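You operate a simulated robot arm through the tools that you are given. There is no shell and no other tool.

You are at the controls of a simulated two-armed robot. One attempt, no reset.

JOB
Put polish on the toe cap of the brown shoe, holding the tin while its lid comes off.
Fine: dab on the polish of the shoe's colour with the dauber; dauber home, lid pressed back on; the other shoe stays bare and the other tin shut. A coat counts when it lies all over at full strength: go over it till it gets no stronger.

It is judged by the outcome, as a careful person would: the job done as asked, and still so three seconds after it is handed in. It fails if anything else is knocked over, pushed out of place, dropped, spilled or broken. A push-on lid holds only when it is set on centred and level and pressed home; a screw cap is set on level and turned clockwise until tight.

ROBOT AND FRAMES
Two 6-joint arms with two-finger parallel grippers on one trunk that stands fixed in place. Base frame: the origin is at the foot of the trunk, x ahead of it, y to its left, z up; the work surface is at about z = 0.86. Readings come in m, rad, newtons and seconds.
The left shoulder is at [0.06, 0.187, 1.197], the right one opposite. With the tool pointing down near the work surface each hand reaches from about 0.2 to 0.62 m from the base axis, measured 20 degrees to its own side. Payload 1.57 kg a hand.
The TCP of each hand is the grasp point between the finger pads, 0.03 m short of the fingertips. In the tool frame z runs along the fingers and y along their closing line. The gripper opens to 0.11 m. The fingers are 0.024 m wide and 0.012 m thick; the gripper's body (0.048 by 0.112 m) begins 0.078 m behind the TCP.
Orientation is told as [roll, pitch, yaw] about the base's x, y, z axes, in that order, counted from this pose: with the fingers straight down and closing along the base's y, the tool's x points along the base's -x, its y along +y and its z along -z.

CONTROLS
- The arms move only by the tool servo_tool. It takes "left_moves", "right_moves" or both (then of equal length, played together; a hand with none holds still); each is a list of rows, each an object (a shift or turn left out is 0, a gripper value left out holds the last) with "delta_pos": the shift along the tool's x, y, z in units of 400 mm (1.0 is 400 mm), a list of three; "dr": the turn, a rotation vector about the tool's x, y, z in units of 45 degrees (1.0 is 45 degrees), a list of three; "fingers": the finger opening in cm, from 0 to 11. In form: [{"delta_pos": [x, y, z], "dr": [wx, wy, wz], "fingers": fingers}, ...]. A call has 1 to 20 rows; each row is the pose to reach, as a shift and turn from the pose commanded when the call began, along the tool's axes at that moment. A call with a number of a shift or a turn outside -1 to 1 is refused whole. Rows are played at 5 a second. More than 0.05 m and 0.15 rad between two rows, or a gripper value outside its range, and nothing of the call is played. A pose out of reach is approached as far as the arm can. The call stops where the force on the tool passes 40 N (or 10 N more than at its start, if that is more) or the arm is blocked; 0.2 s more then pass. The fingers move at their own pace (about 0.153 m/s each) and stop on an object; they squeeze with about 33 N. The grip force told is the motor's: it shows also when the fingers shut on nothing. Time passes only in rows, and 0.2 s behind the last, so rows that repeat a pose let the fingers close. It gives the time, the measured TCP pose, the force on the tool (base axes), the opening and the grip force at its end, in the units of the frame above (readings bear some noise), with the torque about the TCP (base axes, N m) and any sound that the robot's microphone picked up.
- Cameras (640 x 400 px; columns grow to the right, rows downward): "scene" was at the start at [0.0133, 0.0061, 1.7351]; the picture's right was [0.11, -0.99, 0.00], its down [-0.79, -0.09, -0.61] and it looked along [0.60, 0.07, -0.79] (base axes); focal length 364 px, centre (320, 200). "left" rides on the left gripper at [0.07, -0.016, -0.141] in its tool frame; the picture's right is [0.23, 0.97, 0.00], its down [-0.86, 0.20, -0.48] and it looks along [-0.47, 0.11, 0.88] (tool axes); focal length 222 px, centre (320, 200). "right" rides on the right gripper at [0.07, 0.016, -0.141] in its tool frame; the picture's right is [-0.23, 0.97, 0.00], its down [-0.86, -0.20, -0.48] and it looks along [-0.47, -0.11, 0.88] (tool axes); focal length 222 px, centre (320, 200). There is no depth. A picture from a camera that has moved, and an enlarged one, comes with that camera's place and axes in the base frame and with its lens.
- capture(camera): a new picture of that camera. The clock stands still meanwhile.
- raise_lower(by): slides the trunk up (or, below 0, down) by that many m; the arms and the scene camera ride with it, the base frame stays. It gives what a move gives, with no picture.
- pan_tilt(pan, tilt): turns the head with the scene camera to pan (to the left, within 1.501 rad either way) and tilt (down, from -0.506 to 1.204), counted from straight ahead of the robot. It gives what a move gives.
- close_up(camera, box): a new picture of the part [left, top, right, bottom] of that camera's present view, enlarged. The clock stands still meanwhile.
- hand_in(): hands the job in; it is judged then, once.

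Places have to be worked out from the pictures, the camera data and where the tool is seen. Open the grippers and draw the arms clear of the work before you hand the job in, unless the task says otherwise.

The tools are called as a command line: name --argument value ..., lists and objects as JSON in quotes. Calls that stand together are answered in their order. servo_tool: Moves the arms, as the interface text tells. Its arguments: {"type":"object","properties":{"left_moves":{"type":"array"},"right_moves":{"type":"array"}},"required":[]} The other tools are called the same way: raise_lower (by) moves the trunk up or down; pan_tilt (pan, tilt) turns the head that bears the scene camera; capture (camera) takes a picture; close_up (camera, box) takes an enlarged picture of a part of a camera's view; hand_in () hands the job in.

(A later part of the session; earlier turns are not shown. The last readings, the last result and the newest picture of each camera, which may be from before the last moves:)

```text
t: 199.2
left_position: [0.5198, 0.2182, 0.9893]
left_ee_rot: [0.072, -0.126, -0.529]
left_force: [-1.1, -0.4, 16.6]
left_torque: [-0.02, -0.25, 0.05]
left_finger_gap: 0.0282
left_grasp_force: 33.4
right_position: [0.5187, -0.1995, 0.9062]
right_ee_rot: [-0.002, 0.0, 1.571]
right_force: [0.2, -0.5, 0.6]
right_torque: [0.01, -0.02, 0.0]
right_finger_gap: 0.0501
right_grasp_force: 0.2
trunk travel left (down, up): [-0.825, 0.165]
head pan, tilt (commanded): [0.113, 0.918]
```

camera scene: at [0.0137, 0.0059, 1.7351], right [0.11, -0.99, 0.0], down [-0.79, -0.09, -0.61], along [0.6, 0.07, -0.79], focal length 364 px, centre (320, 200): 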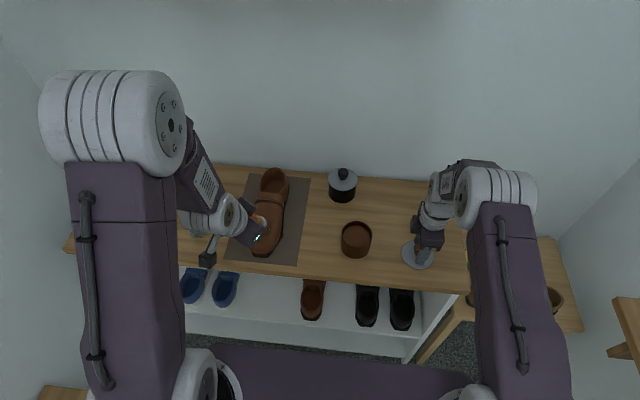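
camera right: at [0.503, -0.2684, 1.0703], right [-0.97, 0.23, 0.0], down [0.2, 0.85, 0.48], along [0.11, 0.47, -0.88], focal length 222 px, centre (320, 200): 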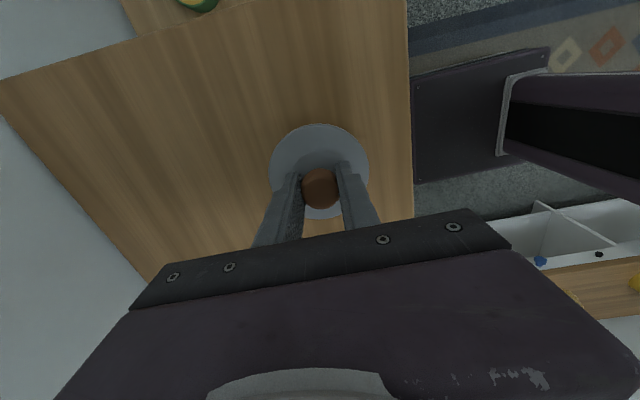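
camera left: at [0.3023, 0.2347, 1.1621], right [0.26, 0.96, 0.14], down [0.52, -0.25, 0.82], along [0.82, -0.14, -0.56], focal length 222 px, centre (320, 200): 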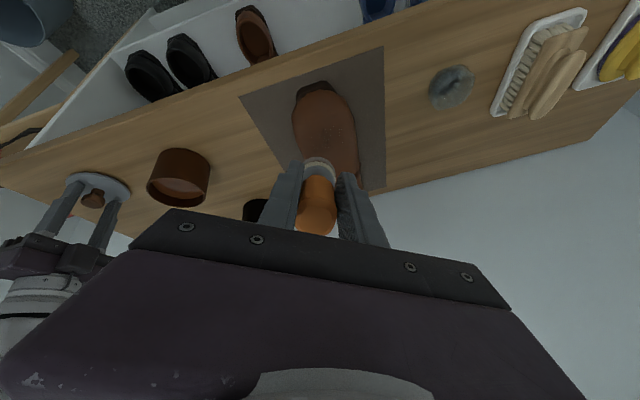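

servo_tool --left_moves '[{"delta_pos": [0, 0, -0.05]}, {"delta_pos": [0.05, 0.08, -0.1]}, {"delta_pos": [0.1, 0.17, -0.12]}, {"delta_pos": [0.17, 0.27, -0.12]}, {"delta_pos": [0.18, 0.29, -0.12]}, {"delta_pos": [0.18, 0.29, -0.12]}]'

close_up --camera "scene" --box '[252, 212, 284, 242]'

close_up --camera "scene" --box '[246, 205, 294, 255]'

close_up --camera "left" --box '[186, 110, 290, 210]'

```text
t: 200.6
left_position: [0.509, 0.3562, 1.0341]
left_ee_rot: [0.068, -0.12, -0.531]
left_force: [-0.1, -0.2, -0.5]
left_torque: [0.02, -0.01, -0.01]
left_finger_gap: 0.0282
left_grasp_force: 32.8
right_position: [0.5204, -0.1994, 0.9039]
right_ee_rot: [0.0, 0.0, 1.572]
right_force: [0.1, -0.1, -0.6]
right_torque: [0.03, 0.0, -0.01]
right_finger_gap: 0.0501
right_grasp_force: 0.0
trunk travel left (down, up): [-0.825, 0.165]
head pan, tilt (commanded): [0.113, 0.918]
```

```text
13.33 times, centred on (268, 227) of scene
camera zoom: at [0.0138, 0.0057, 1.7351], right [0.11, -0.99, 0.0], down [-0.79, -0.09, -0.61], along [0.6, 0.07, -0.79], focal length 4860 px, centre (1013, -160)
```

zoom: 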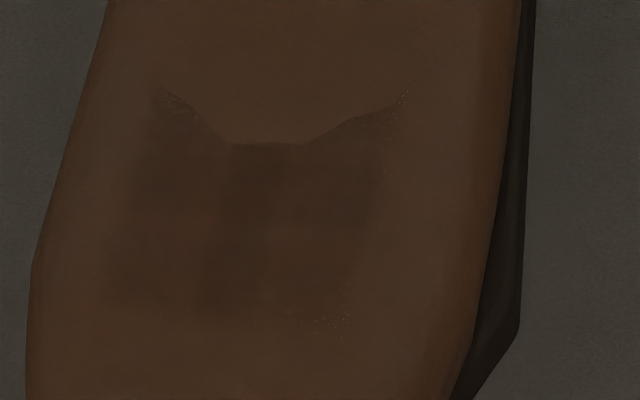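

```text
8.00 times, centred on (270, 230) of scene
camera zoom: at [0.0138, 0.0057, 1.7351], right [0.11, -0.99, 0.0], down [-0.79, -0.09, -0.61], along [0.6, 0.07, -0.79], focal length 2916 px, centre (720, -40)
```

zoom: 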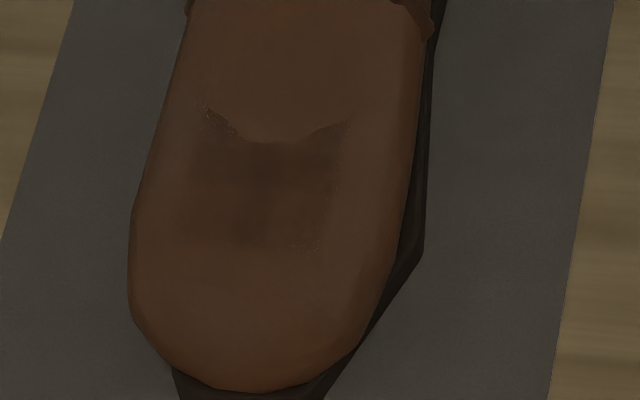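

```text
4.00 times, centred on (238, 160) of left
camera zoom: at [0.4209, 0.3768, 1.165], right [0.29, 0.96, 0.04], down [0.77, -0.26, 0.59], along [0.57, -0.14, -0.81], focal length 888 px, centre (648, 360)
```

zoom: 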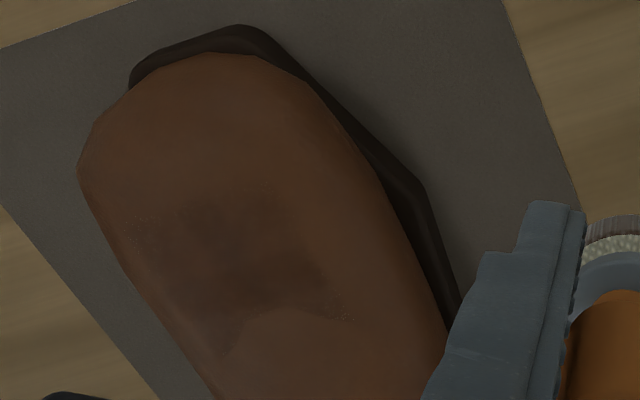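

The coat is clearly stronger, with the front row still a little lighter than the rear. I recharge for another pass, with emphasis on the front row.

servo_tool --left_moves '[{"delta_pos": [-0.0638, -0.1018, -0.0052], "dr": [0.0296, 0.0513, 0]}, {"delta_pos": [-0.1276, -0.2036, -0.0104], "dr": [0.0593, 0.1027, 0]}, {"delta_pos": [-0.1914, -0.3054, -0.0156], "dr": [0.0889, 0.154, 0]}, {"delta_pos": [-0.2552, -0.4072, -0.0208], "dr": [0.0889, 0.154, 0]}, {"delta_pos": [-0.319, -0.509, -0.026], "dr": [0.0889, 0.154, 0]}, {"delta_pos": [-0.3828, -0.6108, -0.0312], "dr": [0.0889, 0.154, 0]}, {"delta_pos": [-0.4466, -0.7126, -0.0364], "dr": [0.0889, 0.154, 0]}, {"delta_pos": [-0.5104, -0.8144, -0.0416], "dr": [0.0889, 0.154, 0]}, {"delta_pos": [-0.5104, -0.8144, -0.0416], "dr": [0.0889, 0.154, 0]}, {"delta_pos": [-0.5022, -0.8192, 0.0265], "dr": [0.0889, 0.154, 0]}, {"delta_pos": [-0.4946, -0.8235, 0.0884], "dr": [0.0889, 0.154, 0]}, {"delta_pos": [-0.4898, -0.8263, 0.128], "dr": [0.0889, 0.154, 0]}, {"delta_pos": [-0.4882, -0.8273, 0.1417], "dr": [0.0889, 0.154, 0]}, {"delta_pos": [-0.4882, -0.8273, 0.1417], "dr": [0.0889, 0.154, 0]}, {"delta_pos": [-0.4882, -0.8273, 0.1417], "dr": [0.0889, 0.154, 0]}]'

```text
t: 203.8
left_position: [0.5198, -0.0283, 0.9796]
left_ee_rot: [0.0, -0.003, -0.523]
left_force: [0.2, 1.5, 10.0]
left_torque: [0.06, -0.09, 0.0]
left_finger_gap: 0.0283
left_grasp_force: 33.0
right_position: [0.5194, -0.1987, 0.9053]
right_ee_rot: [-0.001, 0.001, 1.571]
right_force: [0.2, -0.3, -0.1]
right_torque: [0.0, 0.02, 0.01]
right_finger_gap: 0.0502
right_grasp_force: 0.0
trunk travel left (down, up): [-0.825, 0.165]
head pan, tilt (commanded): [0.113, 0.918]
```

Charged (10 N). Now the front row: bristles at x 0.504, y 0.238, 0.219, 0.198.

servo_tool --left_moves '[{"delta_pos": [0, 0, -0.05]}, {"delta_pos": [0, 0, -0.12]}, {"delta_pos": [0, 0, -0.1788]}, {"delta_pos": [0.0683, 0.0895, -0.1788]}, {"delta_pos": [0.1366, 0.179, -0.1788]}, {"delta_pos": [0.2049, 0.2686, -0.1788], "dr": [-0.0222, -0.0385, 0]}, {"delta_pos": [0.2731, 0.3581, -0.1788], "dr": [-0.0444, -0.077, 0]}, {"delta_pos": [0.3414, 0.4476, -0.1788], "dr": [-0.0667, -0.1155, 0]}, {"delta_pos": [0.4097, 0.5371, -0.165], "dr": [-0.0889, -0.154, 0]}, {"delta_pos": [0.4097, 0.5371, -0.1], "dr": [-0.0889, -0.154, 0]}, {"delta_pos": [0.4097, 0.5371, -0.0363], "dr": [-0.0889, -0.154, 0]}, {"delta_pos": [0.4097, 0.5371, -0.0075], "dr": [-0.0889, -0.154, 0]}, {"delta_pos": [0.4097, 0.5371, -0.0075], "dr": [-0.0889, -0.154, 0]}, {"delta_pos": [0.4097, 0.5371, -0.0075], "dr": [-0.0889, -0.154, 0]}, {"delta_pos": [0.386, 0.496, -0.04], "dr": [-0.0889, -0.154, 0]}, {"delta_pos": [0.386, 0.496, -0.0075], "dr": [-0.0889, -0.154, 0]}, {"delta_pos": [0.386, 0.496, -0.0075], "dr": [-0.0889, -0.154, 0]}, {"delta_pos": [0.3597, 0.4505, -0.04], "dr": [-0.0889, -0.154, 0]}, {"delta_pos": [0.3597, 0.4505, -0.0075], "dr": [-0.0889, -0.154, 0]}, {"delta_pos": [0.3597, 0.4505, -0.0075], "dr": [-0.0889, -0.154, 0]}]'

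```text
t: 208.0
left_position: [0.4847, 0.1987, 0.9842]
left_ee_rot: [0.074, -0.125, -0.529]
left_force: [-1.4, -1.2, 16.0]
left_torque: [-0.07, -0.18, -0.02]
left_finger_gap: 0.0284
left_grasp_force: 33.3
right_position: [0.518, -0.2008, 0.9046]
right_ee_rot: [-0.002, -0.002, 1.57]
right_force: [-0.1, 0.2, -0.5]
right_torque: [-0.02, 0.02, 0.01]
right_finger_gap: 0.05
right_grasp_force: 0.1
trunk travel left (down, up): [-0.825, 0.165]
head pan, tilt (commanded): [0.113, 0.918]
```

Good (16 N). I go on over the middle and rear rows with the same load.

servo_tool --left_moves '[{"delta_pos": [-0.0033, 0.0019, -0.0272]}, {"delta_pos": [-0.049, 0.0282, -0.0249]}, {"delta_pos": [-0.0459, 0.0265, -0.0001]}, {"delta_pos": [-0.0459, 0.0265, -0.0001]}, {"delta_pos": [-0.0233, 0.0726, -0.0249]}, {"delta_pos": [-0.0203, 0.0709, -0.0001]}, {"delta_pos": [-0.0203, 0.0709, -0.0001]}, {"delta_pos": [0.0011, 0.1149, -0.0249]}, {"delta_pos": [0.0041, 0.1131, -0.0001]}, {"delta_pos": [0.0041, 0.1131, -0.0001]}, {"delta_pos": [-0.0447, 0.1413, -0.0238]}, {"delta_pos": [-0.0417, 0.1395, 0.001]}, {"delta_pos": [-0.0417, 0.1395, 0.001]}, {"delta_pos": [-0.0691, 0.0991, -0.0238]}, {"delta_pos": [-0.0661, 0.0973, 0.001]}, {"delta_pos": [-0.0661, 0.0973, 0.001]}, {"delta_pos": [-0.0947, 0.0547, -0.0238]}, {"delta_pos": [-0.0917, 0.0529, 0.001]}, {"delta_pos": [-0.0917, 0.0529, 0.001]}]'

```text
t: 212.0
left_position: [0.528, 0.1984, 0.9905]
left_ee_rot: [0.074, -0.123, -0.528]
left_force: [-0.7, 0.3, 20.2]
left_torque: [0.0, -0.24, -0.01]
left_finger_gap: 0.0281
left_grasp_force: 33.0
right_position: [0.5181, -0.2, 0.9058]
right_ee_rot: [-0.003, -0.002, 1.571]
right_force: [0.9, -0.1, 0.1]
right_torque: [-0.02, -0.02, 0.02]
right_finger_gap: 0.0503
right_grasp_force: 0.1
trunk travel left (down, up): [-0.825, 0.165]
head pan, tilt (commanded): [0.113, 0.918]
```

servo_tool --left_moves '[{"delta_pos": [0, 0, -0.05]}, {"delta_pos": [0.05, 0.08, -0.1]}, {"delta_pos": [0.1, 0.17, -0.12]}, {"delta_pos": [0.17, 0.27, -0.12]}, {"delta_pos": [0.21, 0.33, -0.12]}, {"delta_pos": [0.21, 0.33, -0.12]}]'

close_up --camera "scene" --box '[252, 212, 284, 242]'

close_up --camera "scene" --box '[246, 205, 294, 255]'

close_up --camera "left" --box '[186, 110, 290, 210]'

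```text
t: 213.4
left_position: [0.5153, 0.3547, 1.0347]
left_ee_rot: [0.07, -0.121, -0.526]
left_force: [-0.3, -0.3, 0.0]
left_torque: [0.03, 0.02, -0.04]
left_finger_gap: 0.0282
left_grasp_force: 33.0
right_position: [0.5197, -0.1999, 0.9043]
right_ee_rot: [0.0, 0.0, 1.571]
right_force: [-0.4, -0.7, -0.3]
right_torque: [0.01, 0.0, 0.0]
right_finger_gap: 0.0502
right_grasp_force: 0.1
trunk travel left (down, up): [-0.825, 0.165]
head pan, tilt (commanded): [0.113, 0.918]
```

```text
13.33 times, centred on (268, 227) of scene
camera zoom: at [0.0138, 0.0054, 1.7351], right [0.11, -0.99, 0.0], down [-0.79, -0.09, -0.61], along [0.6, 0.07, -0.79], focal length 4860 px, centre (1013, -160)
```

zoom: 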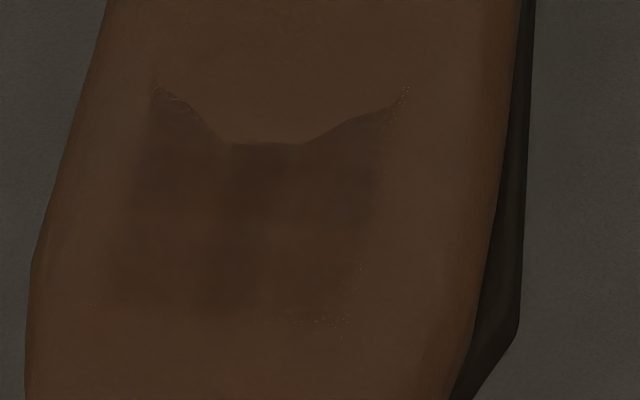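

```text
8.00 times, centred on (270, 230) of scene
camera zoom: at [0.0138, 0.0054, 1.7351], right [0.11, -0.99, 0.0], down [-0.79, -0.09, -0.61], along [0.6, 0.07, -0.79], focal length 2916 px, centre (720, -40)
```

zoom: 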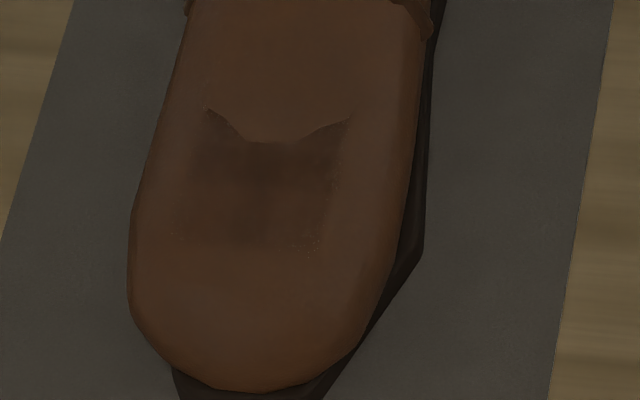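

```text
4.00 times, centred on (238, 160) of left
camera zoom: at [0.4265, 0.3765, 1.165], right [0.29, 0.96, 0.04], down [0.77, -0.26, 0.59], along [0.57, -0.14, -0.81], focal length 888 px, centre (648, 360)
```

zoom: 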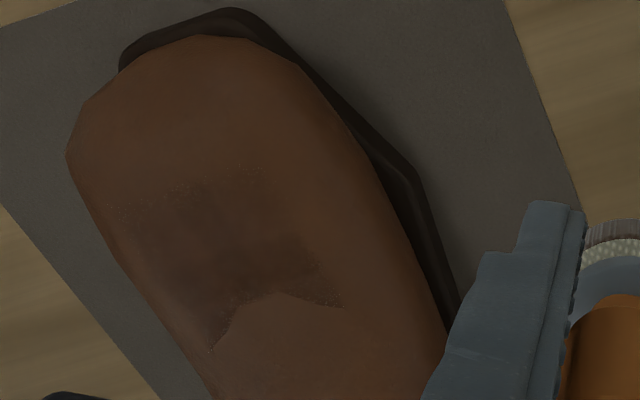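

Still strengthening pass by pass; the front row lags. I recharge and will test a long hold against short dabs.

servo_tool --left_moves '[{"delta_pos": [-0.0619, -0.1024, -0.0053], "dr": [0.0296, 0.0513, 0]}, {"delta_pos": [-0.1237, -0.2048, -0.0106], "dr": [0.0593, 0.1027, 0]}, {"delta_pos": [-0.1856, -0.3071, -0.0159], "dr": [0.0889, 0.154, 0]}, {"delta_pos": [-0.2475, -0.4095, -0.0212], "dr": [0.0889, 0.154, 0]}, {"delta_pos": [-0.3093, -0.5119, -0.0264], "dr": [0.0889, 0.154, 0]}, {"delta_pos": [-0.3712, -0.6143, -0.0317], "dr": [0.0889, 0.154, 0]}, {"delta_pos": [-0.433, -0.7166, -0.037], "dr": [0.0889, 0.154, 0]}, {"delta_pos": [-0.4949, -0.819, -0.0423], "dr": [0.0889, 0.154, 0]}, {"delta_pos": [-0.4949, -0.819, -0.0423], "dr": [0.0889, 0.154, 0]}, {"delta_pos": [-0.4866, -0.8238, 0.0258], "dr": [0.0889, 0.154, 0]}, {"delta_pos": [-0.4791, -0.8282, 0.0877], "dr": [0.0889, 0.154, 0]}, {"delta_pos": [-0.4739, -0.8311, 0.1298], "dr": [0.0889, 0.154, 0]}, {"delta_pos": [-0.4723, -0.8321, 0.1434], "dr": [0.0889, 0.154, 0]}, {"delta_pos": [-0.4723, -0.8321, 0.1434], "dr": [0.0889, 0.154, 0]}, {"delta_pos": [-0.4723, -0.8321, 0.1434], "dr": [0.0889, 0.154, 0]}]'

```text
t: 216.6
left_position: [0.5204, -0.0271, 0.9792]
left_ee_rot: [0.001, -0.005, -0.523]
left_force: [2.2, 1.8, 19.5]
left_torque: [0.03, -0.23, 0.02]
left_finger_gap: 0.0283
left_grasp_force: 32.9
right_position: [0.5189, -0.2005, 0.9059]
right_ee_rot: [-0.003, 0.001, 1.57]
right_force: [-0.2, -0.7, -0.7]
right_torque: [0.05, -0.01, 0.0]
right_finger_gap: 0.0504
right_grasp_force: 0.1
trunk travel left (down, up): [-0.825, 0.165]
head pan, tilt (commanded): [0.113, 0.918]
```

Charged (20 N). Now I rub lightly across the front row: press at (0.506, 0.240) and slide slowly to y 0.196.

servo_tool --left_moves '[{"delta_pos": [0, 0, -0.05]}, {"delta_pos": [0, 0, -0.12]}, {"delta_pos": [0, 0, -0.1813]}, {"delta_pos": [0.068, 0.0907, -0.1813]}, {"delta_pos": [0.136, 0.1813, -0.1813]}, {"delta_pos": [0.204, 0.272, -0.1813], "dr": [-0.0222, -0.0385, 0]}, {"delta_pos": [0.2719, 0.3627, -0.1813], "dr": [-0.0444, -0.077, 0]}, {"delta_pos": [0.3399, 0.4533, -0.1813], "dr": [-0.0667, -0.1155, 0]}, {"delta_pos": [0.4079, 0.544, -0.165], "dr": [-0.0889, -0.154, 0]}, {"delta_pos": [0.4079, 0.544, -0.1], "dr": [-0.0889, -0.154, 0]}, {"delta_pos": [0.4079, 0.544, -0.0413], "dr": [-0.0889, -0.154, 0]}, {"delta_pos": [0.4079, 0.544, -0.0125], "dr": [-0.0889, -0.154, 0]}, {"delta_pos": [0.401, 0.5321, -0.0125], "dr": [-0.0889, -0.154, 0]}, {"delta_pos": [0.3942, 0.5202, -0.0125], "dr": [-0.0889, -0.154, 0]}, {"delta_pos": [0.3873, 0.5083, -0.0125], "dr": [-0.0889, -0.154, 0]}, {"delta_pos": [0.3804, 0.4964, -0.0125], "dr": [-0.0889, -0.154, 0]}, {"delta_pos": [0.3735, 0.4844, -0.0125], "dr": [-0.0889, -0.154, 0]}, {"delta_pos": [0.3667, 0.4725, -0.0125], "dr": [-0.0889, -0.154, 0]}, {"delta_pos": [0.3598, 0.4606, -0.0125], "dr": [-0.0889, -0.154, 0]}, {"delta_pos": [0.3529, 0.4487, -0.0125], "dr": [-0.0889, -0.154, 0]}]'

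```text
t: 220.8
left_position: [0.4846, 0.1981, 0.9835]
left_ee_rot: [0.07, -0.122, -0.529]
left_force: [-4.5, 10.0, 12.9]
left_torque: [0.75, -0.07, 0.33]
left_finger_gap: 0.0287
left_grasp_force: 33.0
right_position: [0.5181, -0.1987, 0.9066]
right_ee_rot: [-0.001, 0.001, 1.57]
right_force: [0.6, 0.4, 0.5]
right_torque: [-0.02, 0.0, 0.02]
right_finger_gap: 0.05
right_grasp_force: 0.1
trunk travel left (down, up): [-0.825, 0.165]
head pan, tilt (commanded): [0.113, 0.918]
```

The sideways drag was high (10 N), so no more rubbing. I lift off and check the shoe's place and the coat.

servo_tool --left_moves '[{"delta_pos": [0, 0, -0.05]}, {"delta_pos": [0.03, 0.06, -0.1]}, {"delta_pos": [0.08, 0.15, -0.12]}, {"delta_pos": [0.14, 0.24, -0.12]}, {"delta_pos": [0.19, 0.33, -0.12]}, {"delta_pos": [0.19, 0.33, -0.12]}]'

close_up --camera "scene" --box '[252, 212, 284, 242]'

close_up --camera "scene" --box '[246, 205, 294, 255]'

close_up --camera "scene" --box '[208, 160, 320, 270]'

```text
t: 222.2
left_position: [0.4818, 0.3513, 1.0294]
left_ee_rot: [0.07, -0.122, -0.529]
left_force: [-0.4, 0.3, -1.4]
left_torque: [-0.01, 0.0, 0.03]
left_finger_gap: 0.0284
left_grasp_force: 32.7
right_position: [0.5202, -0.2, 0.905]
right_ee_rot: [0.001, 0.0, 1.57]
right_force: [0.8, 0.1, 0.1]
right_torque: [-0.01, 0.0, -0.01]
right_finger_gap: 0.0502
right_grasp_force: 0.0
trunk travel left (down, up): [-0.825, 0.165]
head pan, tilt (commanded): [0.113, 0.918]
```

```text
13.33 times, centred on (268, 227) of scene
camera zoom: at [0.0138, 0.0053, 1.7351], right [0.11, -0.99, 0.0], down [-0.79, -0.09, -0.61], along [0.6, 0.07, -0.79], focal length 4860 px, centre (1013, -160)
```

zoom: 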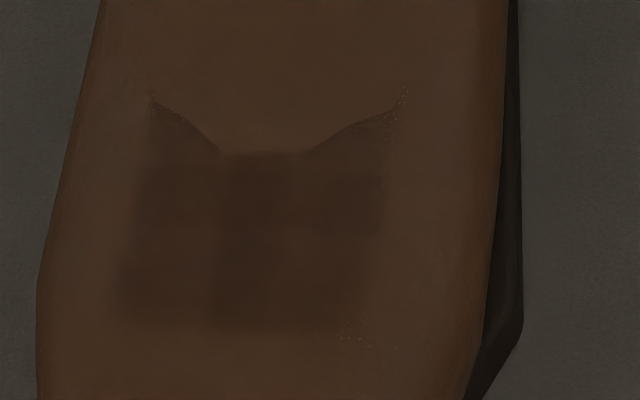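

```text
8.00 times, centred on (270, 230) of scene
camera zoom: at [0.0138, 0.0053, 1.7351], right [0.11, -0.99, 0.0], down [-0.79, -0.09, -0.61], along [0.6, 0.07, -0.79], focal length 2916 px, centre (720, -40)
```

zoom: 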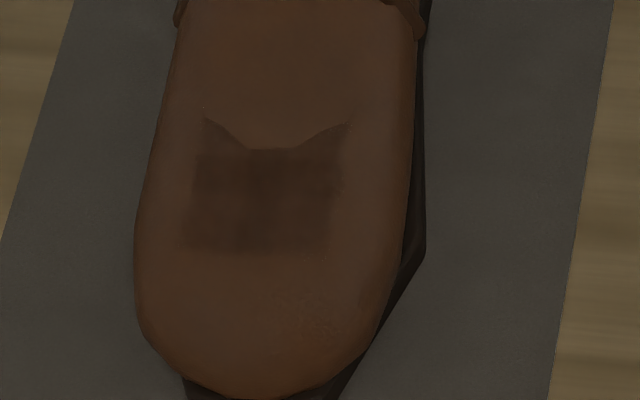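

```text
3.64 times, centred on (264, 215) of scene
camera zoom: at [0.0138, 0.0053, 1.7351], right [0.11, -0.99, 0.0], down [-0.79, -0.09, -0.61], along [0.6, 0.07, -0.79], focal length 1326 px, centre (524, 146)
```

zoom: 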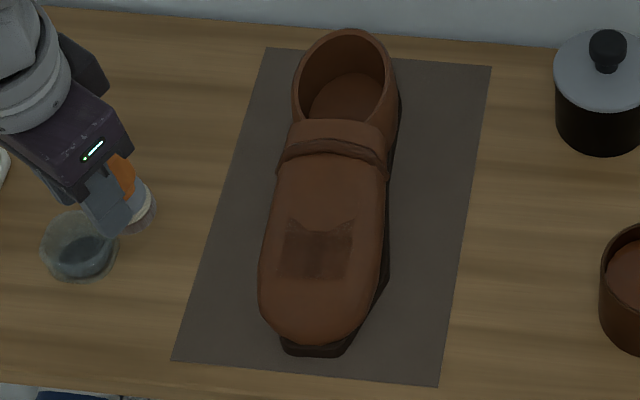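

That stroke deposited much more coat (the whole square is now clearly dark), but it turned the shoe by about 3°. I recharge, and will make the next stroke the opposite way with a lighter press, which also tends to turn the shoe back.

servo_tool --left_moves '[{"delta_pos": [-0.0705, -0.0962, -0.0055], "dr": [0.0296, 0.0513, 0]}, {"delta_pos": [-0.141, -0.1923, -0.0109], "dr": [0.0593, 0.1027, 0]}, {"delta_pos": [-0.2115, -0.2885, -0.0164], "dr": [0.0889, 0.154, 0]}, {"delta_pos": [-0.2821, -0.3847, -0.0219], "dr": [0.0889, 0.154, 0]}, {"delta_pos": [-0.3526, -0.4808, -0.0273], "dr": [0.0889, 0.154, 0]}, {"delta_pos": [-0.4231, -0.577, -0.0328], "dr": [0.0889, 0.154, 0]}, {"delta_pos": [-0.4936, -0.6731, -0.0382], "dr": [0.0889, 0.154, 0]}, {"delta_pos": [-0.5641, -0.7693, -0.0437], "dr": [0.0889, 0.154, 0]}, {"delta_pos": [-0.5641, -0.7693, -0.0437], "dr": [0.0889, 0.154, 0]}, {"delta_pos": [-0.5558, -0.774, 0.0244], "dr": [0.0889, 0.154, 0]}, {"delta_pos": [-0.5483, -0.7784, 0.0863], "dr": [0.0889, 0.154, 0]}, {"delta_pos": [-0.5431, -0.7814, 0.1284], "dr": [0.0889, 0.154, 0]}, {"delta_pos": [-0.5416, -0.7822, 0.1407], "dr": [0.0889, 0.154, 0]}, {"delta_pos": [-0.5416, -0.7822, 0.1407], "dr": [0.0889, 0.154, 0]}, {"delta_pos": [-0.5416, -0.7822, 0.1407], "dr": [0.0889, 0.154, 0]}]'

close_up --camera "scene" --box '[300, 195, 412, 265]'

```text
t: 225.4
left_position: [0.5187, -0.029, 0.978]
left_ee_rot: [-0.001, -0.001, -0.525]
left_force: [-0.5, -0.1, -0.8]
left_torque: [0.01, -0.01, 0.01]
left_finger_gap: 0.0283
left_grasp_force: 32.6
right_position: [0.5209, -0.1995, 0.9039]
right_ee_rot: [0.0, 0.001, 1.57]
right_force: [-0.5, -0.9, 0.0]
right_torque: [0.0, -0.04, 0.0]
right_finger_gap: 0.0503
right_grasp_force: 0.0
trunk travel left (down, up): [-0.825, 0.165]
head pan, tilt (commanded): [0.113, 0.918]
```

```text
5.71 times, centred on (356, 230) of scene
camera zoom: at [0.0134, 0.0062, 1.7351], right [0.11, -0.99, 0.0], down [-0.79, -0.09, -0.61], along [0.6, 0.07, -0.79], focal length 2083 px, centre (114, 29)
```

zoom: 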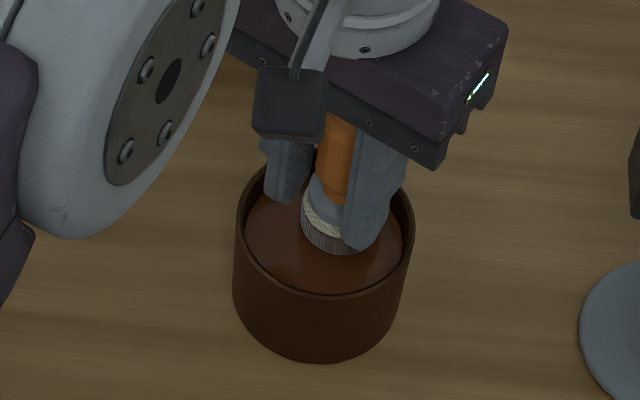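

No contact yet: the sideways rub has tipped the dauber a little in the grip (bristles now about 1 cm further toward +x/-y). I re-centre over the polish and press flat, which also helps square it up.

servo_tool --left_moves '[{"delta_pos": [0, 0, -0.01]}, {"delta_pos": [0.023, 0.0098, -0.01]}, {"delta_pos": [0.023, 0.0098, 0.0025]}, {"delta_pos": [0.023, 0.0098, 0.0075]}, {"delta_pos": [0.023, 0.0098, 0.01]}, {"delta_pos": [0.023, 0.0098, 0.01]}]'

close_up --camera "left" --box '[260, 100, 380, 220]'

```text
t: 226.8
left_position: [0.5129, -0.0199, 0.9761]
left_ee_rot: [0.003, -0.005, -0.525]
left_force: [3.2, 1.8, 22.2]
left_torque: [-0.15, -0.64, 0.11]
left_finger_gap: 0.0282
left_grasp_force: 32.7
right_position: [0.518, -0.2002, 0.9066]
right_ee_rot: [-0.002, 0.0, 1.57]
right_force: [0.5, 0.3, 0.7]
right_torque: [0.02, -0.02, 0.0]
right_finger_gap: 0.05
right_grasp_force: 0.1
trunk travel left (down, up): [-0.825, 0.165]
head pan, tilt (commanded): [0.113, 0.918]
```

```text
3.33 times, centred on (320, 160) of left
camera zoom: at [0.4431, 0.0014, 1.1176], right [0.29, 0.96, 0.0], down [0.84, -0.25, 0.48], along [0.46, -0.14, -0.88], focal length 740 px, centre (320, 333)
```

zoom: 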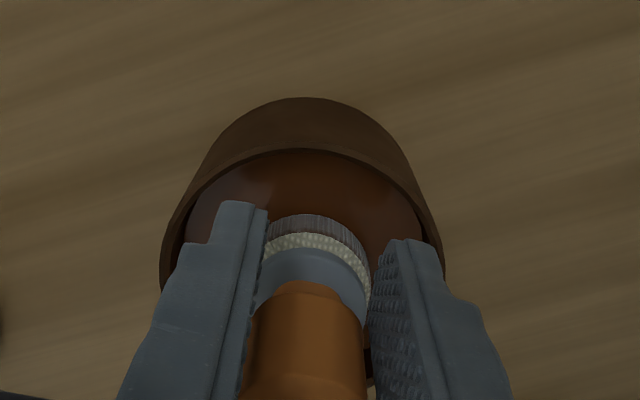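

The handle has worked sideways and up in the grip, which risks losing it. I'll put the dauber back into its cup and take a fresh grip: first I carry it over the cup.

servo_tool --left_moves '[{"delta_pos": [0, 0, -0.05]}, {"delta_pos": [0, 0, -0.12]}, {"delta_pos": [0, 0, -0.2025]}, {"delta_pos": [0.055, 0.0956, -0.2025]}, {"delta_pos": [0.1099, 0.1912, -0.2025]}, {"delta_pos": [0.1649, 0.2867, -0.2025]}, {"delta_pos": [0.2198, 0.3823, -0.2025]}, {"delta_pos": [0.2748, 0.4779, -0.2025]}, {"delta_pos": [0.3297, 0.5735, -0.2025]}, {"delta_pos": [0.3847, 0.6691, -0.2025]}, {"delta_pos": [0.4396, 0.7646, -0.2025]}, {"delta_pos": [0.4946, 0.8602, -0.2025]}, {"delta_pos": [0.5495, 0.9558, -0.2025]}, {"delta_pos": [0.5495, 0.9558, -0.2025]}]'

capture --camera "left"

close_up --camera "left" --box '[260, 100, 380, 220]'

close_up --camera "scene" --box '[150, 160, 262, 250]'

```text
t: 229.8
left_position: [0.5153, 0.4205, 1.0541]
left_ee_rot: [0.0, 0.002, -0.524]
left_force: [-0.2, -0.3, -1.5]
left_torque: [0.01, -0.01, 0.0]
left_finger_gap: 0.0284
left_grasp_force: 33.4
right_position: [0.5203, -0.1998, 0.9045]
right_ee_rot: [0.001, 0.001, 1.57]
right_force: [-0.5, -0.2, -0.7]
right_torque: [0.04, 0.0, -0.02]
right_finger_gap: 0.05
right_grasp_force: 0.1
trunk travel left (down, up): [-0.825, 0.165]
head pan, tilt (commanded): [0.113, 0.918]
```

```text
taken
camera left: at [0.4455, 0.4415, 1.1965], right [0.29, 0.96, 0.0], down [0.84, -0.26, 0.48], along [0.46, -0.14, -0.88], focal length 222 px, centre (320, 200)
```

left: 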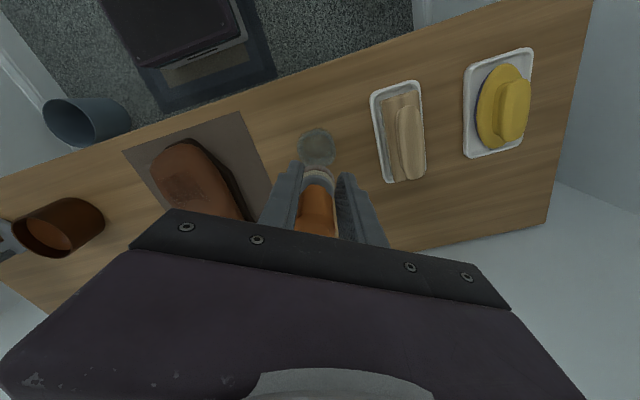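

```text
3.33 times, centred on (320, 160) of left
camera zoom: at [0.4455, 0.4415, 1.1965], right [0.29, 0.96, 0.0], down [0.84, -0.26, 0.48], along [0.46, -0.14, -0.88], focal length 740 px, centre (320, 333)
```

zoom: 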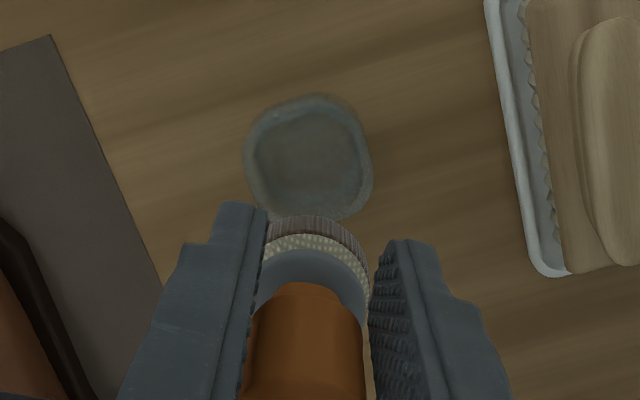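

```text
4.44 times, centred on (206, 205) of scene
camera zoom: at [0.0134, 0.0052, 1.7351], right [0.11, -0.99, 0.0], down [-0.79, -0.09, -0.61], along [0.6, 0.07, -0.79], focal length 1620 px, centre (827, 178)
```

zoom: 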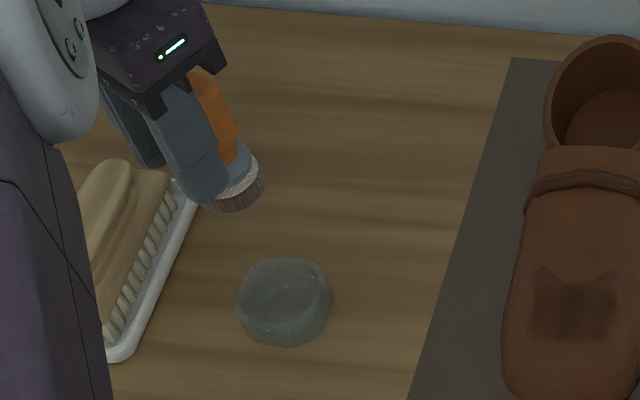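

In this view the handle clearly protrudes at the edge of the pads. The bristles are within about 4 mm of the cup's centre; I correct that and lower to just above the cup.

servo_tool --left_moves '[{"delta_pos": [0.0034, -0.0092, 0.06]}, {"delta_pos": [0.0034, -0.0092, 0.13]}, {"delta_pos": [0.0034, -0.0092, 0.19]}, {"delta_pos": [0.0034, -0.0092, 0.215]}, {"delta_pos": [0.0034, -0.0092, 0.215]}]'

close_up --camera "left" --box '[260, 100, 380, 220]'

close_up --camera "scene" --box '[166, 190, 246, 250]'

```text
t: 231.0
left_position: [0.5126, 0.4185, 0.9691]
left_ee_rot: [-0.001, 0.001, -0.523]
left_force: [0.2, 0.6, 0.4]
left_torque: [0.01, 0.04, 0.01]
left_finger_gap: 0.0282
left_grasp_force: 33.0
right_position: [0.5206, -0.1997, 0.9044]
right_ee_rot: [0.002, -0.002, 1.571]
right_force: [0.5, -0.7, -0.2]
right_torque: [0.03, 0.01, -0.02]
right_finger_gap: 0.0502
right_grasp_force: 0.1
trunk travel left (down, up): [-0.825, 0.165]
head pan, tilt (commanded): [0.113, 0.918]
```

```text
3.33 times, centred on (320, 160) of left
camera zoom: at [0.4431, 0.4395, 1.1103], right [0.29, 0.96, 0.0], down [0.84, -0.25, 0.48], along [0.46, -0.14, -0.88], focal length 740 px, centre (320, 333)
```

zoom: 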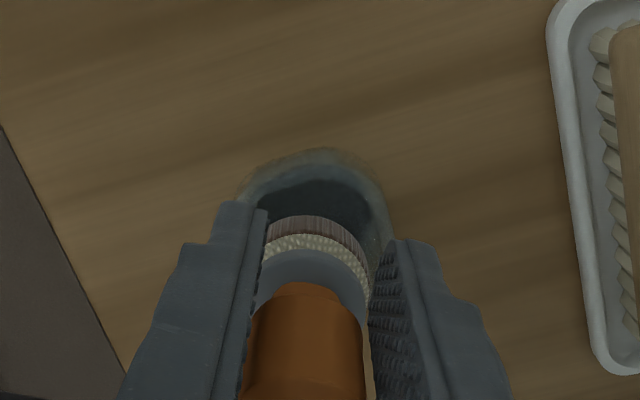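

```text
6.67 times, centred on (206, 220) of scene
camera zoom: at [0.0134, 0.006, 1.7351], right [0.11, -0.99, 0.0], down [-0.79, -0.09, -0.61], along [0.6, 0.07, -0.79], focal length 2430 px, centre (1080, 67)
```

zoom: 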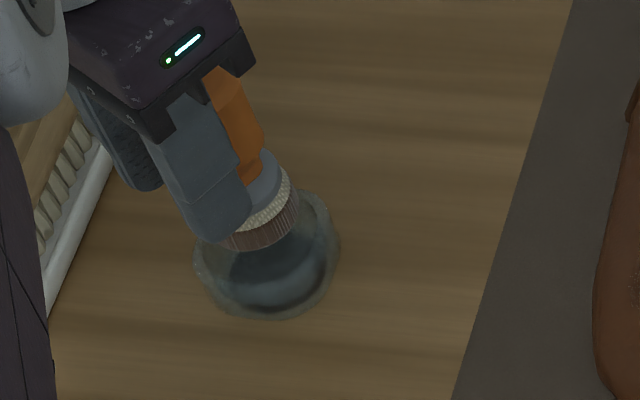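

I nudge 5 mm back toward the robot to centre the bristles and lower into the cup, watching the force.

servo_tool --left_moves '[{"delta_pos": [0.0096, -0.0084, 0]}, {"delta_pos": [0.0096, -0.0084, 0.02]}, {"delta_pos": [0.0096, -0.0084, 0.04]}, {"delta_pos": [0.0096, -0.0084, 0.05]}]'

close_up --camera "scene" --box '[166, 190, 246, 250]'

close_up --camera "left" --box '[260, 100, 380, 220]'

```text
t: 232.0
left_position: [0.5058, 0.4168, 0.9522]
left_ee_rot: [0.009, -0.005, -0.525]
left_force: [2.1, 3.8, 25.7]
left_torque: [-0.06, -0.18, 0.0]
left_finger_gap: 0.0279
left_grasp_force: 33.1
right_position: [0.5177, -0.2008, 0.9064]
right_ee_rot: [-0.003, -0.002, 1.571]
right_force: [0.6, -0.1, 0.3]
right_torque: [-0.01, 0.0, 0.02]
right_finger_gap: 0.0503
right_grasp_force: 0.1
trunk travel left (down, up): [-0.825, 0.165]
head pan, tilt (commanded): [0.113, 0.918]
```

```text
6.67 times, centred on (206, 220) of scene
camera zoom: at [0.0089, 0.0034, 1.7356], right [0.11, -0.99, 0.0], down [-0.79, -0.09, -0.61], along [0.61, 0.07, -0.79], focal length 2430 px, centre (1080, 67)
```

zoom: 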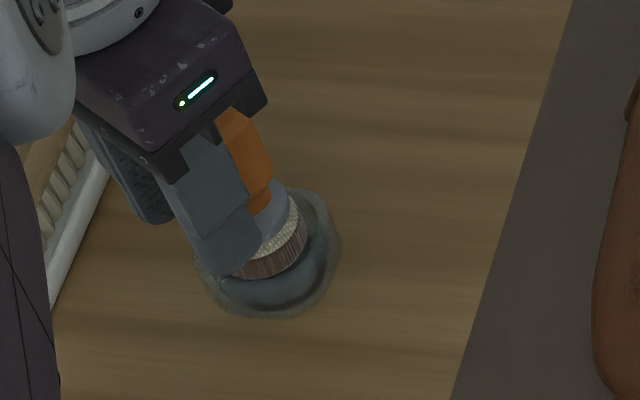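

```text
3.33 times, centred on (320, 160) of left
camera zoom: at [0.4357, 0.4372, 1.0942], right [0.29, 0.96, 0.01], down [0.84, -0.26, 0.48], along [0.46, -0.13, -0.88], focal length 740 px, centre (320, 333)
```

zoom: 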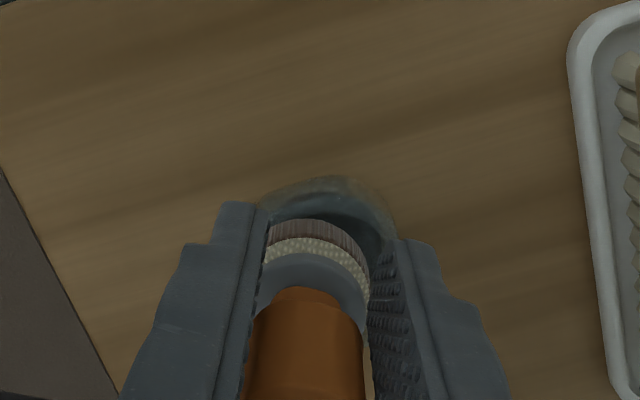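

The force centre shows the bristles caught the cup's near rim. I raise 6 mm, shift about 1 cm forward, and lower again gently.

servo_tool --left_moves '[{"delta_pos": [0, 0, -0.02]}, {"delta_pos": [-0.009, 0.0095, -0.02]}, {"delta_pos": [-0.0179, 0.019, -0.02]}, {"delta_pos": [-0.0179, 0.019, -0.005]}, {"delta_pos": [-0.0179, 0.019, 0.005]}, {"delta_pos": [-0.0179, 0.019, 0.005]}]'

close_up --camera "scene" --box '[166, 190, 246, 250]'

close_up --camera "left" --box '[260, 100, 380, 220]'

```text
t: 233.4
left_position: [0.5165, 0.4193, 0.9477]
left_ee_rot: [0.0, 0.001, -0.523]
left_force: [-0.4, -0.1, -0.6]
left_torque: [0.02, 0.02, -0.01]
left_finger_gap: 0.0284
left_grasp_force: 33.1
right_position: [0.5201, -0.1994, 0.9043]
right_ee_rot: [0.001, -0.001, 1.571]
right_force: [0.4, -0.2, -0.4]
right_torque: [0.0, 0.01, -0.01]
right_finger_gap: 0.0499
right_grasp_force: 0.0
trunk travel left (down, up): [-0.825, 0.165]
head pan, tilt (commanded): [0.113, 0.918]
```

```text
6.67 times, centred on (206, 220) of scene
camera zoom: at [0.0136, 0.0063, 1.7351], right [0.11, -0.99, 0.0], down [-0.79, -0.09, -0.61], along [0.6, 0.07, -0.79], focal length 2430 px, centre (1080, 67)
```

zoom: 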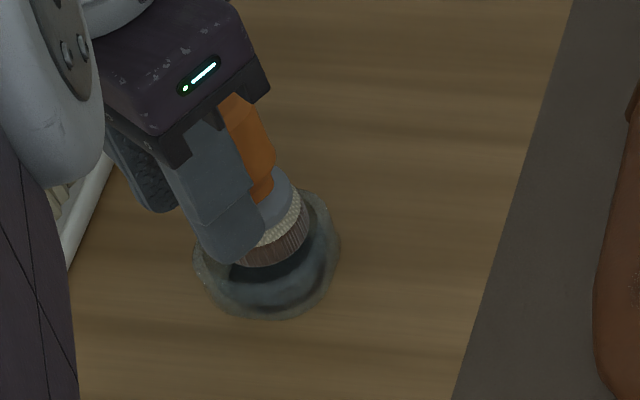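

```text
3.33 times, centred on (320, 160) of left
camera zoom: at [0.4474, 0.4417, 1.0885], right [0.29, 0.96, 0.0], down [0.84, -0.25, 0.48], along [0.46, -0.14, -0.88], focal length 740 px, centre (320, 333)
```

zoom: 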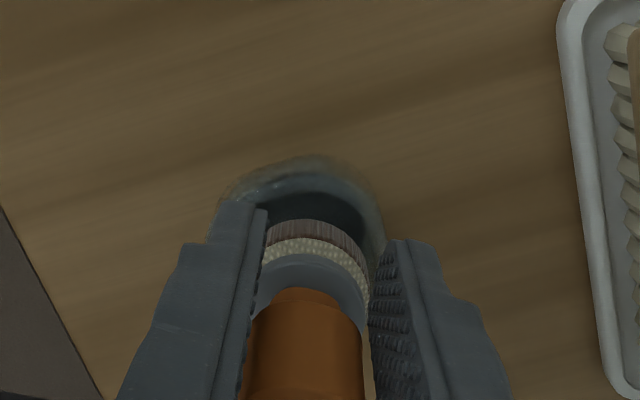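

No contact and the bristles are inside the cup, which hasn't moved. I lower further toward its floor.

servo_tool --left_moves '[{"delta_pos": [0, 0, 0.006]}, {"delta_pos": [0, 0, 0.012]}, {"delta_pos": [0, 0, 0.0165]}]'

```text
t: 234.2
left_position: [0.5163, 0.422, 0.9401]
left_ee_rot: [0.001, 0.001, -0.524]
left_force: [-0.1, -0.4, -1.2]
left_torque: [0.01, 0.05, -0.04]
left_finger_gap: 0.0284
left_grasp_force: 32.9
right_position: [0.521, -0.1987, 0.9042]
right_ee_rot: [-0.001, 0.001, 1.571]
right_force: [0.7, 0.4, 0.0]
right_torque: [-0.03, 0.03, -0.04]
right_finger_gap: 0.05
right_grasp_force: 0.1
trunk travel left (down, up): [-0.825, 0.165]
head pan, tilt (commanded): [0.113, 0.918]
```

servo_tool --left_moves '[{"delta_pos": [0, 0, 0.005]}, {"delta_pos": [0, 0, 0.01]}, {"delta_pos": [0, 0, 0.01]}]'

close_up --camera "scene" --box '[166, 190, 246, 250]'

```text
t: 235.0
left_position: [0.5161, 0.42, 0.9375]
left_ee_rot: [-0.001, 0.002, -0.522]
left_force: [-0.7, 0.0, -0.5]
left_torque: [0.02, 0.0, 0.02]
left_finger_gap: 0.0281
left_grasp_force: 32.8
right_position: [0.5203, -0.1993, 0.9036]
right_ee_rot: [0.001, 0.001, 1.57]
right_force: [0.0, 0.4, -0.1]
right_torque: [0.01, 0.02, 0.0]
right_finger_gap: 0.0501
right_grasp_force: 0.1
trunk travel left (down, up): [-0.825, 0.165]
head pan, tilt (commanded): [0.113, 0.918]
```

```text
6.67 times, centred on (206, 220) of scene
camera zoom: at [0.0133, 0.0062, 1.7351], right [0.11, -0.99, 0.0], down [-0.79, -0.09, -0.61], along [0.6, 0.07, -0.79], focal length 2430 px, centre (1080, 67)
```

zoom: 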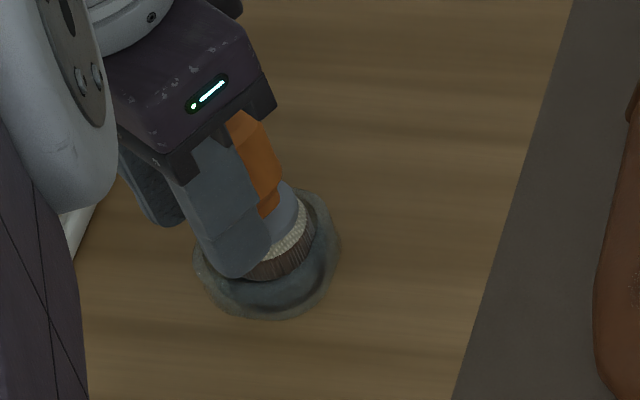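

servo_tool --left_moves '[{"delta_pos": [0, 0, 0.005]}, {"delta_pos": [0, 0, 0.009]}, {"delta_pos": [0, 0, 0.009]}]'

```text
t: 235.8
left_position: [0.5168, 0.4194, 0.9322]
left_ee_rot: [0.0, 0.0, -0.523]
left_force: [-0.3, 0.1, -0.9]
left_torque: [0.02, -0.01, 0.01]
left_finger_gap: 0.0284
left_grasp_force: 32.9
right_position: [0.5204, -0.1999, 0.9044]
right_ee_rot: [-0.001, -0.001, 1.572]
right_force: [0.1, 0.0, 0.3]
right_torque: [0.01, -0.01, 0.01]
right_finger_gap: 0.0498
right_grasp_force: 0.0
trunk travel left (down, up): [-0.825, 0.165]
head pan, tilt (commanded): [0.113, 0.918]
```

servo_tool --left_moves '[{"delta_pos": [0, 0, 0.004]}, {"delta_pos": [0, 0, 0.0075]}, {"delta_pos": [0, 0, 0.0075]}]'

close_up --camera "scene" --box '[166, 190, 246, 250]'

```text
t: 236.6
left_position: [0.5162, 0.4202, 0.9299]
left_ee_rot: [0.001, 0.001, -0.524]
left_force: [0.4, 0.8, -0.2]
left_torque: [-0.03, 0.05, -0.02]
left_finger_gap: 0.0283
left_grasp_force: 32.5
right_position: [0.52, -0.2, 0.9045]
right_ee_rot: [-0.002, 0.0, 1.57]
right_force: [0.0, 0.0, -0.6]
right_torque: [0.0, 0.0, 0.01]
right_finger_gap: 0.0501
right_grasp_force: 0.0
trunk travel left (down, up): [-0.825, 0.165]
head pan, tilt (commanded): [0.113, 0.918]
```

```text
6.67 times, centred on (206, 220) of scene
camera zoom: at [0.0134, 0.0062, 1.7351], right [0.11, -0.99, 0.0], down [-0.79, -0.09, -0.61], along [0.6, 0.07, -0.79], focal length 2430 px, centre (1080, 67)
```

zoom: 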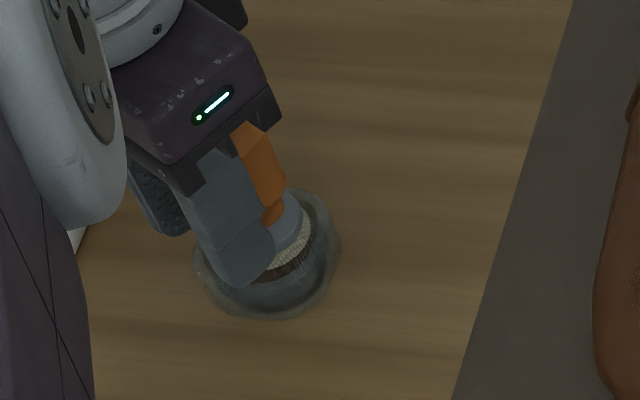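

servo_tool --left_moves '[{"delta_pos": [0, 0, 0.005]}, {"delta_pos": [0, 0, 0.01]}, {"delta_pos": [0, 0, 0.01]}]'

```text
t: 237.4
left_position: [0.516, 0.4202, 0.9291]
left_ee_rot: [0.004, -0.002, -0.525]
left_force: [0.2, 3.3, 18.0]
left_torque: [-0.16, -0.48, 0.1]
left_finger_gap: 0.028
left_grasp_force: 33.0
right_position: [0.5189, -0.2004, 0.905]
right_ee_rot: [0.0, -0.001, 1.571]
right_force: [-0.7, 0.0, 0.7]
right_torque: [0.0, -0.03, 0.0]
right_finger_gap: 0.0503
right_grasp_force: 0.1
trunk travel left (down, up): [-0.825, 0.165]
head pan, tilt (commanded): [0.113, 0.918]
```

Floor contact at TCP z ≈ 0.929. I relieve the pressure slightly and open the fingers so the dauber stands on its own in the cup.

servo_tool --left_moves '[{"delta_pos": [0, 0, -0.006]}, {"delta_pos": [0, 0, -0.007], "fingers": 3.2}, {"delta_pos": [0, 0, -0.007], "fingers": 4.0}, {"delta_pos": [0, 0, -0.007], "fingers": 5.0}, {"delta_pos": [0, 0, -0.007], "fingers": 6.5}, {"delta_pos": [0, 0, -0.007], "fingers": 6.5}]'

close_up --camera "scene" --box '[166, 190, 246, 250]'

close_up --camera "left" --box '[240, 100, 400, 240]'

```text
t: 238.8
left_position: [0.5164, 0.4192, 0.9288]
left_ee_rot: [0.0, 0.0, -0.524]
left_force: [-0.1, 0.5, -0.2]
left_torque: [-0.02, 0.01, 0.01]
left_finger_gap: 0.0653
left_grasp_force: 0.1
right_position: [0.5204, -0.1985, 0.905]
right_ee_rot: [-0.001, 0.0, 1.569]
right_force: [0.4, 0.3, 0.7]
right_torque: [0.01, 0.0, -0.02]
right_finger_gap: 0.05
right_grasp_force: 0.1
trunk travel left (down, up): [-0.825, 0.165]
head pan, tilt (commanded): [0.113, 0.918]
```

```text
6.67 times, centred on (206, 220) of scene
camera zoom: at [0.0132, 0.006, 1.7351], right [0.11, -0.99, 0.0], down [-0.79, -0.09, -0.61], along [0.6, 0.07, -0.79], focal length 2430 px, centre (1080, 67)
```

zoom: 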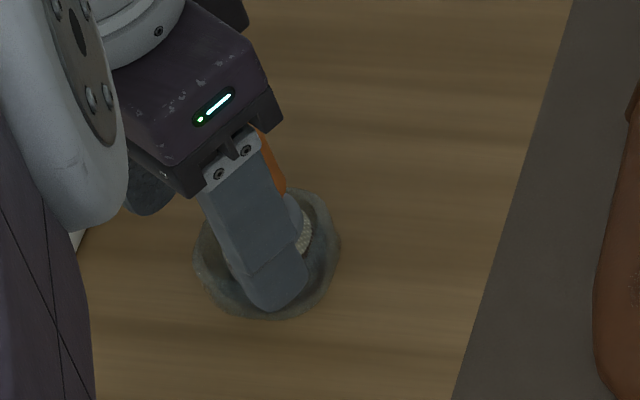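

```text
2.86 times, centred on (320, 170) of left
camera zoom: at [0.4471, 0.4416, 1.0704], right [0.29, 0.96, 0.0], down [0.84, -0.25, 0.48], along [0.46, -0.14, -0.88], focal length 635 px, centre (320, 286)
```

zoom: 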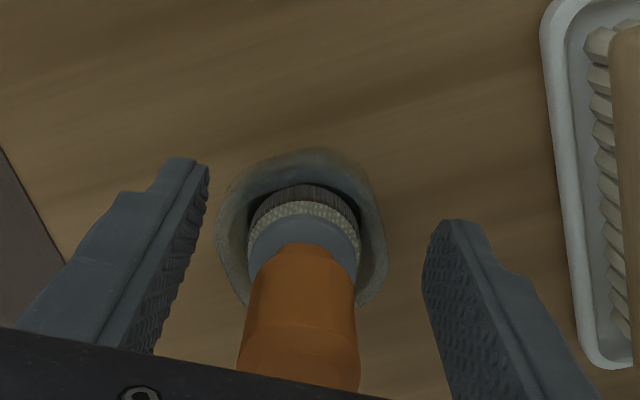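

The dauber stands upright in the cup. I lift the open hand to see it properly before re-gripping.

servo_tool --left_moves '[{"delta_pos": [0, 0, -0.08]}, {"delta_pos": [0, 0, -0.18]}, {"delta_pos": [0, 0, -0.28]}, {"delta_pos": [0, 0, -0.3]}, {"delta_pos": [0, 0, -0.3]}]'

close_up --camera "left" --box '[240, 80, 400, 220]'

close_up --camera "scene" --box '[166, 190, 246, 250]'

close_up --camera "scene" --box '[246, 205, 294, 255]'

```text
t: 240.0
left_position: [0.5167, 0.4201, 1.0482]
left_ee_rot: [-0.001, 0.0, -0.524]
left_force: [0.8, 0.0, 0.0]
left_torque: [-0.03, 0.0, 0.0]
left_finger_gap: 0.0651
left_grasp_force: 0.0
right_position: [0.5204, -0.2002, 0.9047]
right_ee_rot: [0.001, 0.0, 1.57]
right_force: [0.3, -0.5, 0.7]
right_torque: [0.0, 0.03, 0.0]
right_finger_gap: 0.05
right_grasp_force: 0.1
trunk travel left (down, up): [-0.825, 0.165]
head pan, tilt (commanded): [0.113, 0.918]
```

```text
2.86 times, centred on (320, 150) of left
camera zoom: at [0.4475, 0.4412, 1.1899], right [0.29, 0.96, 0.0], down [0.84, -0.25, 0.48], along [0.46, -0.14, -0.88], focal length 635 px, centre (320, 343)
```

zoom: 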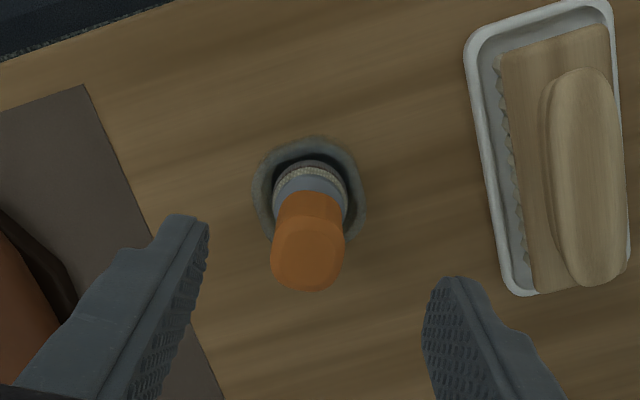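

```text
6.67 times, centred on (206, 220) of scene
camera zoom: at [0.0135, 0.0062, 1.7351], right [0.11, -0.99, 0.0], down [-0.79, -0.09, -0.61], along [0.6, 0.07, -0.79], focal length 2430 px, centre (1080, 67)
```

zoom: 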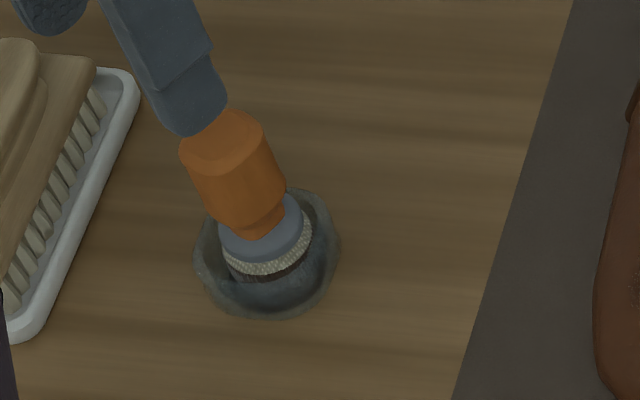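

```text
8.00 times, centred on (270, 230) of scene
camera zoom: at [0.0135, 0.0062, 1.7351], right [0.11, -0.99, 0.0], down [-0.79, -0.09, -0.61], along [0.6, 0.07, -0.79], focal length 2916 px, centre (720, -40)
```

zoom: 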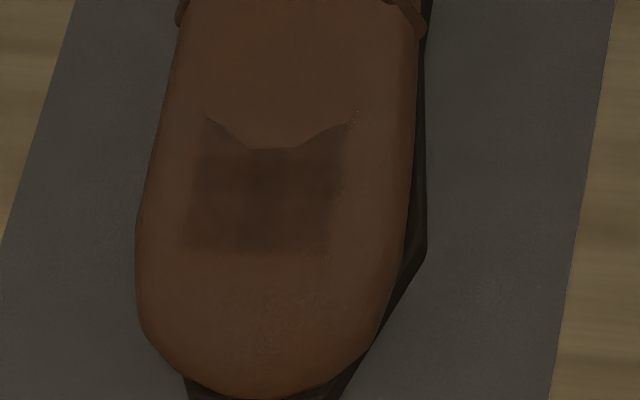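

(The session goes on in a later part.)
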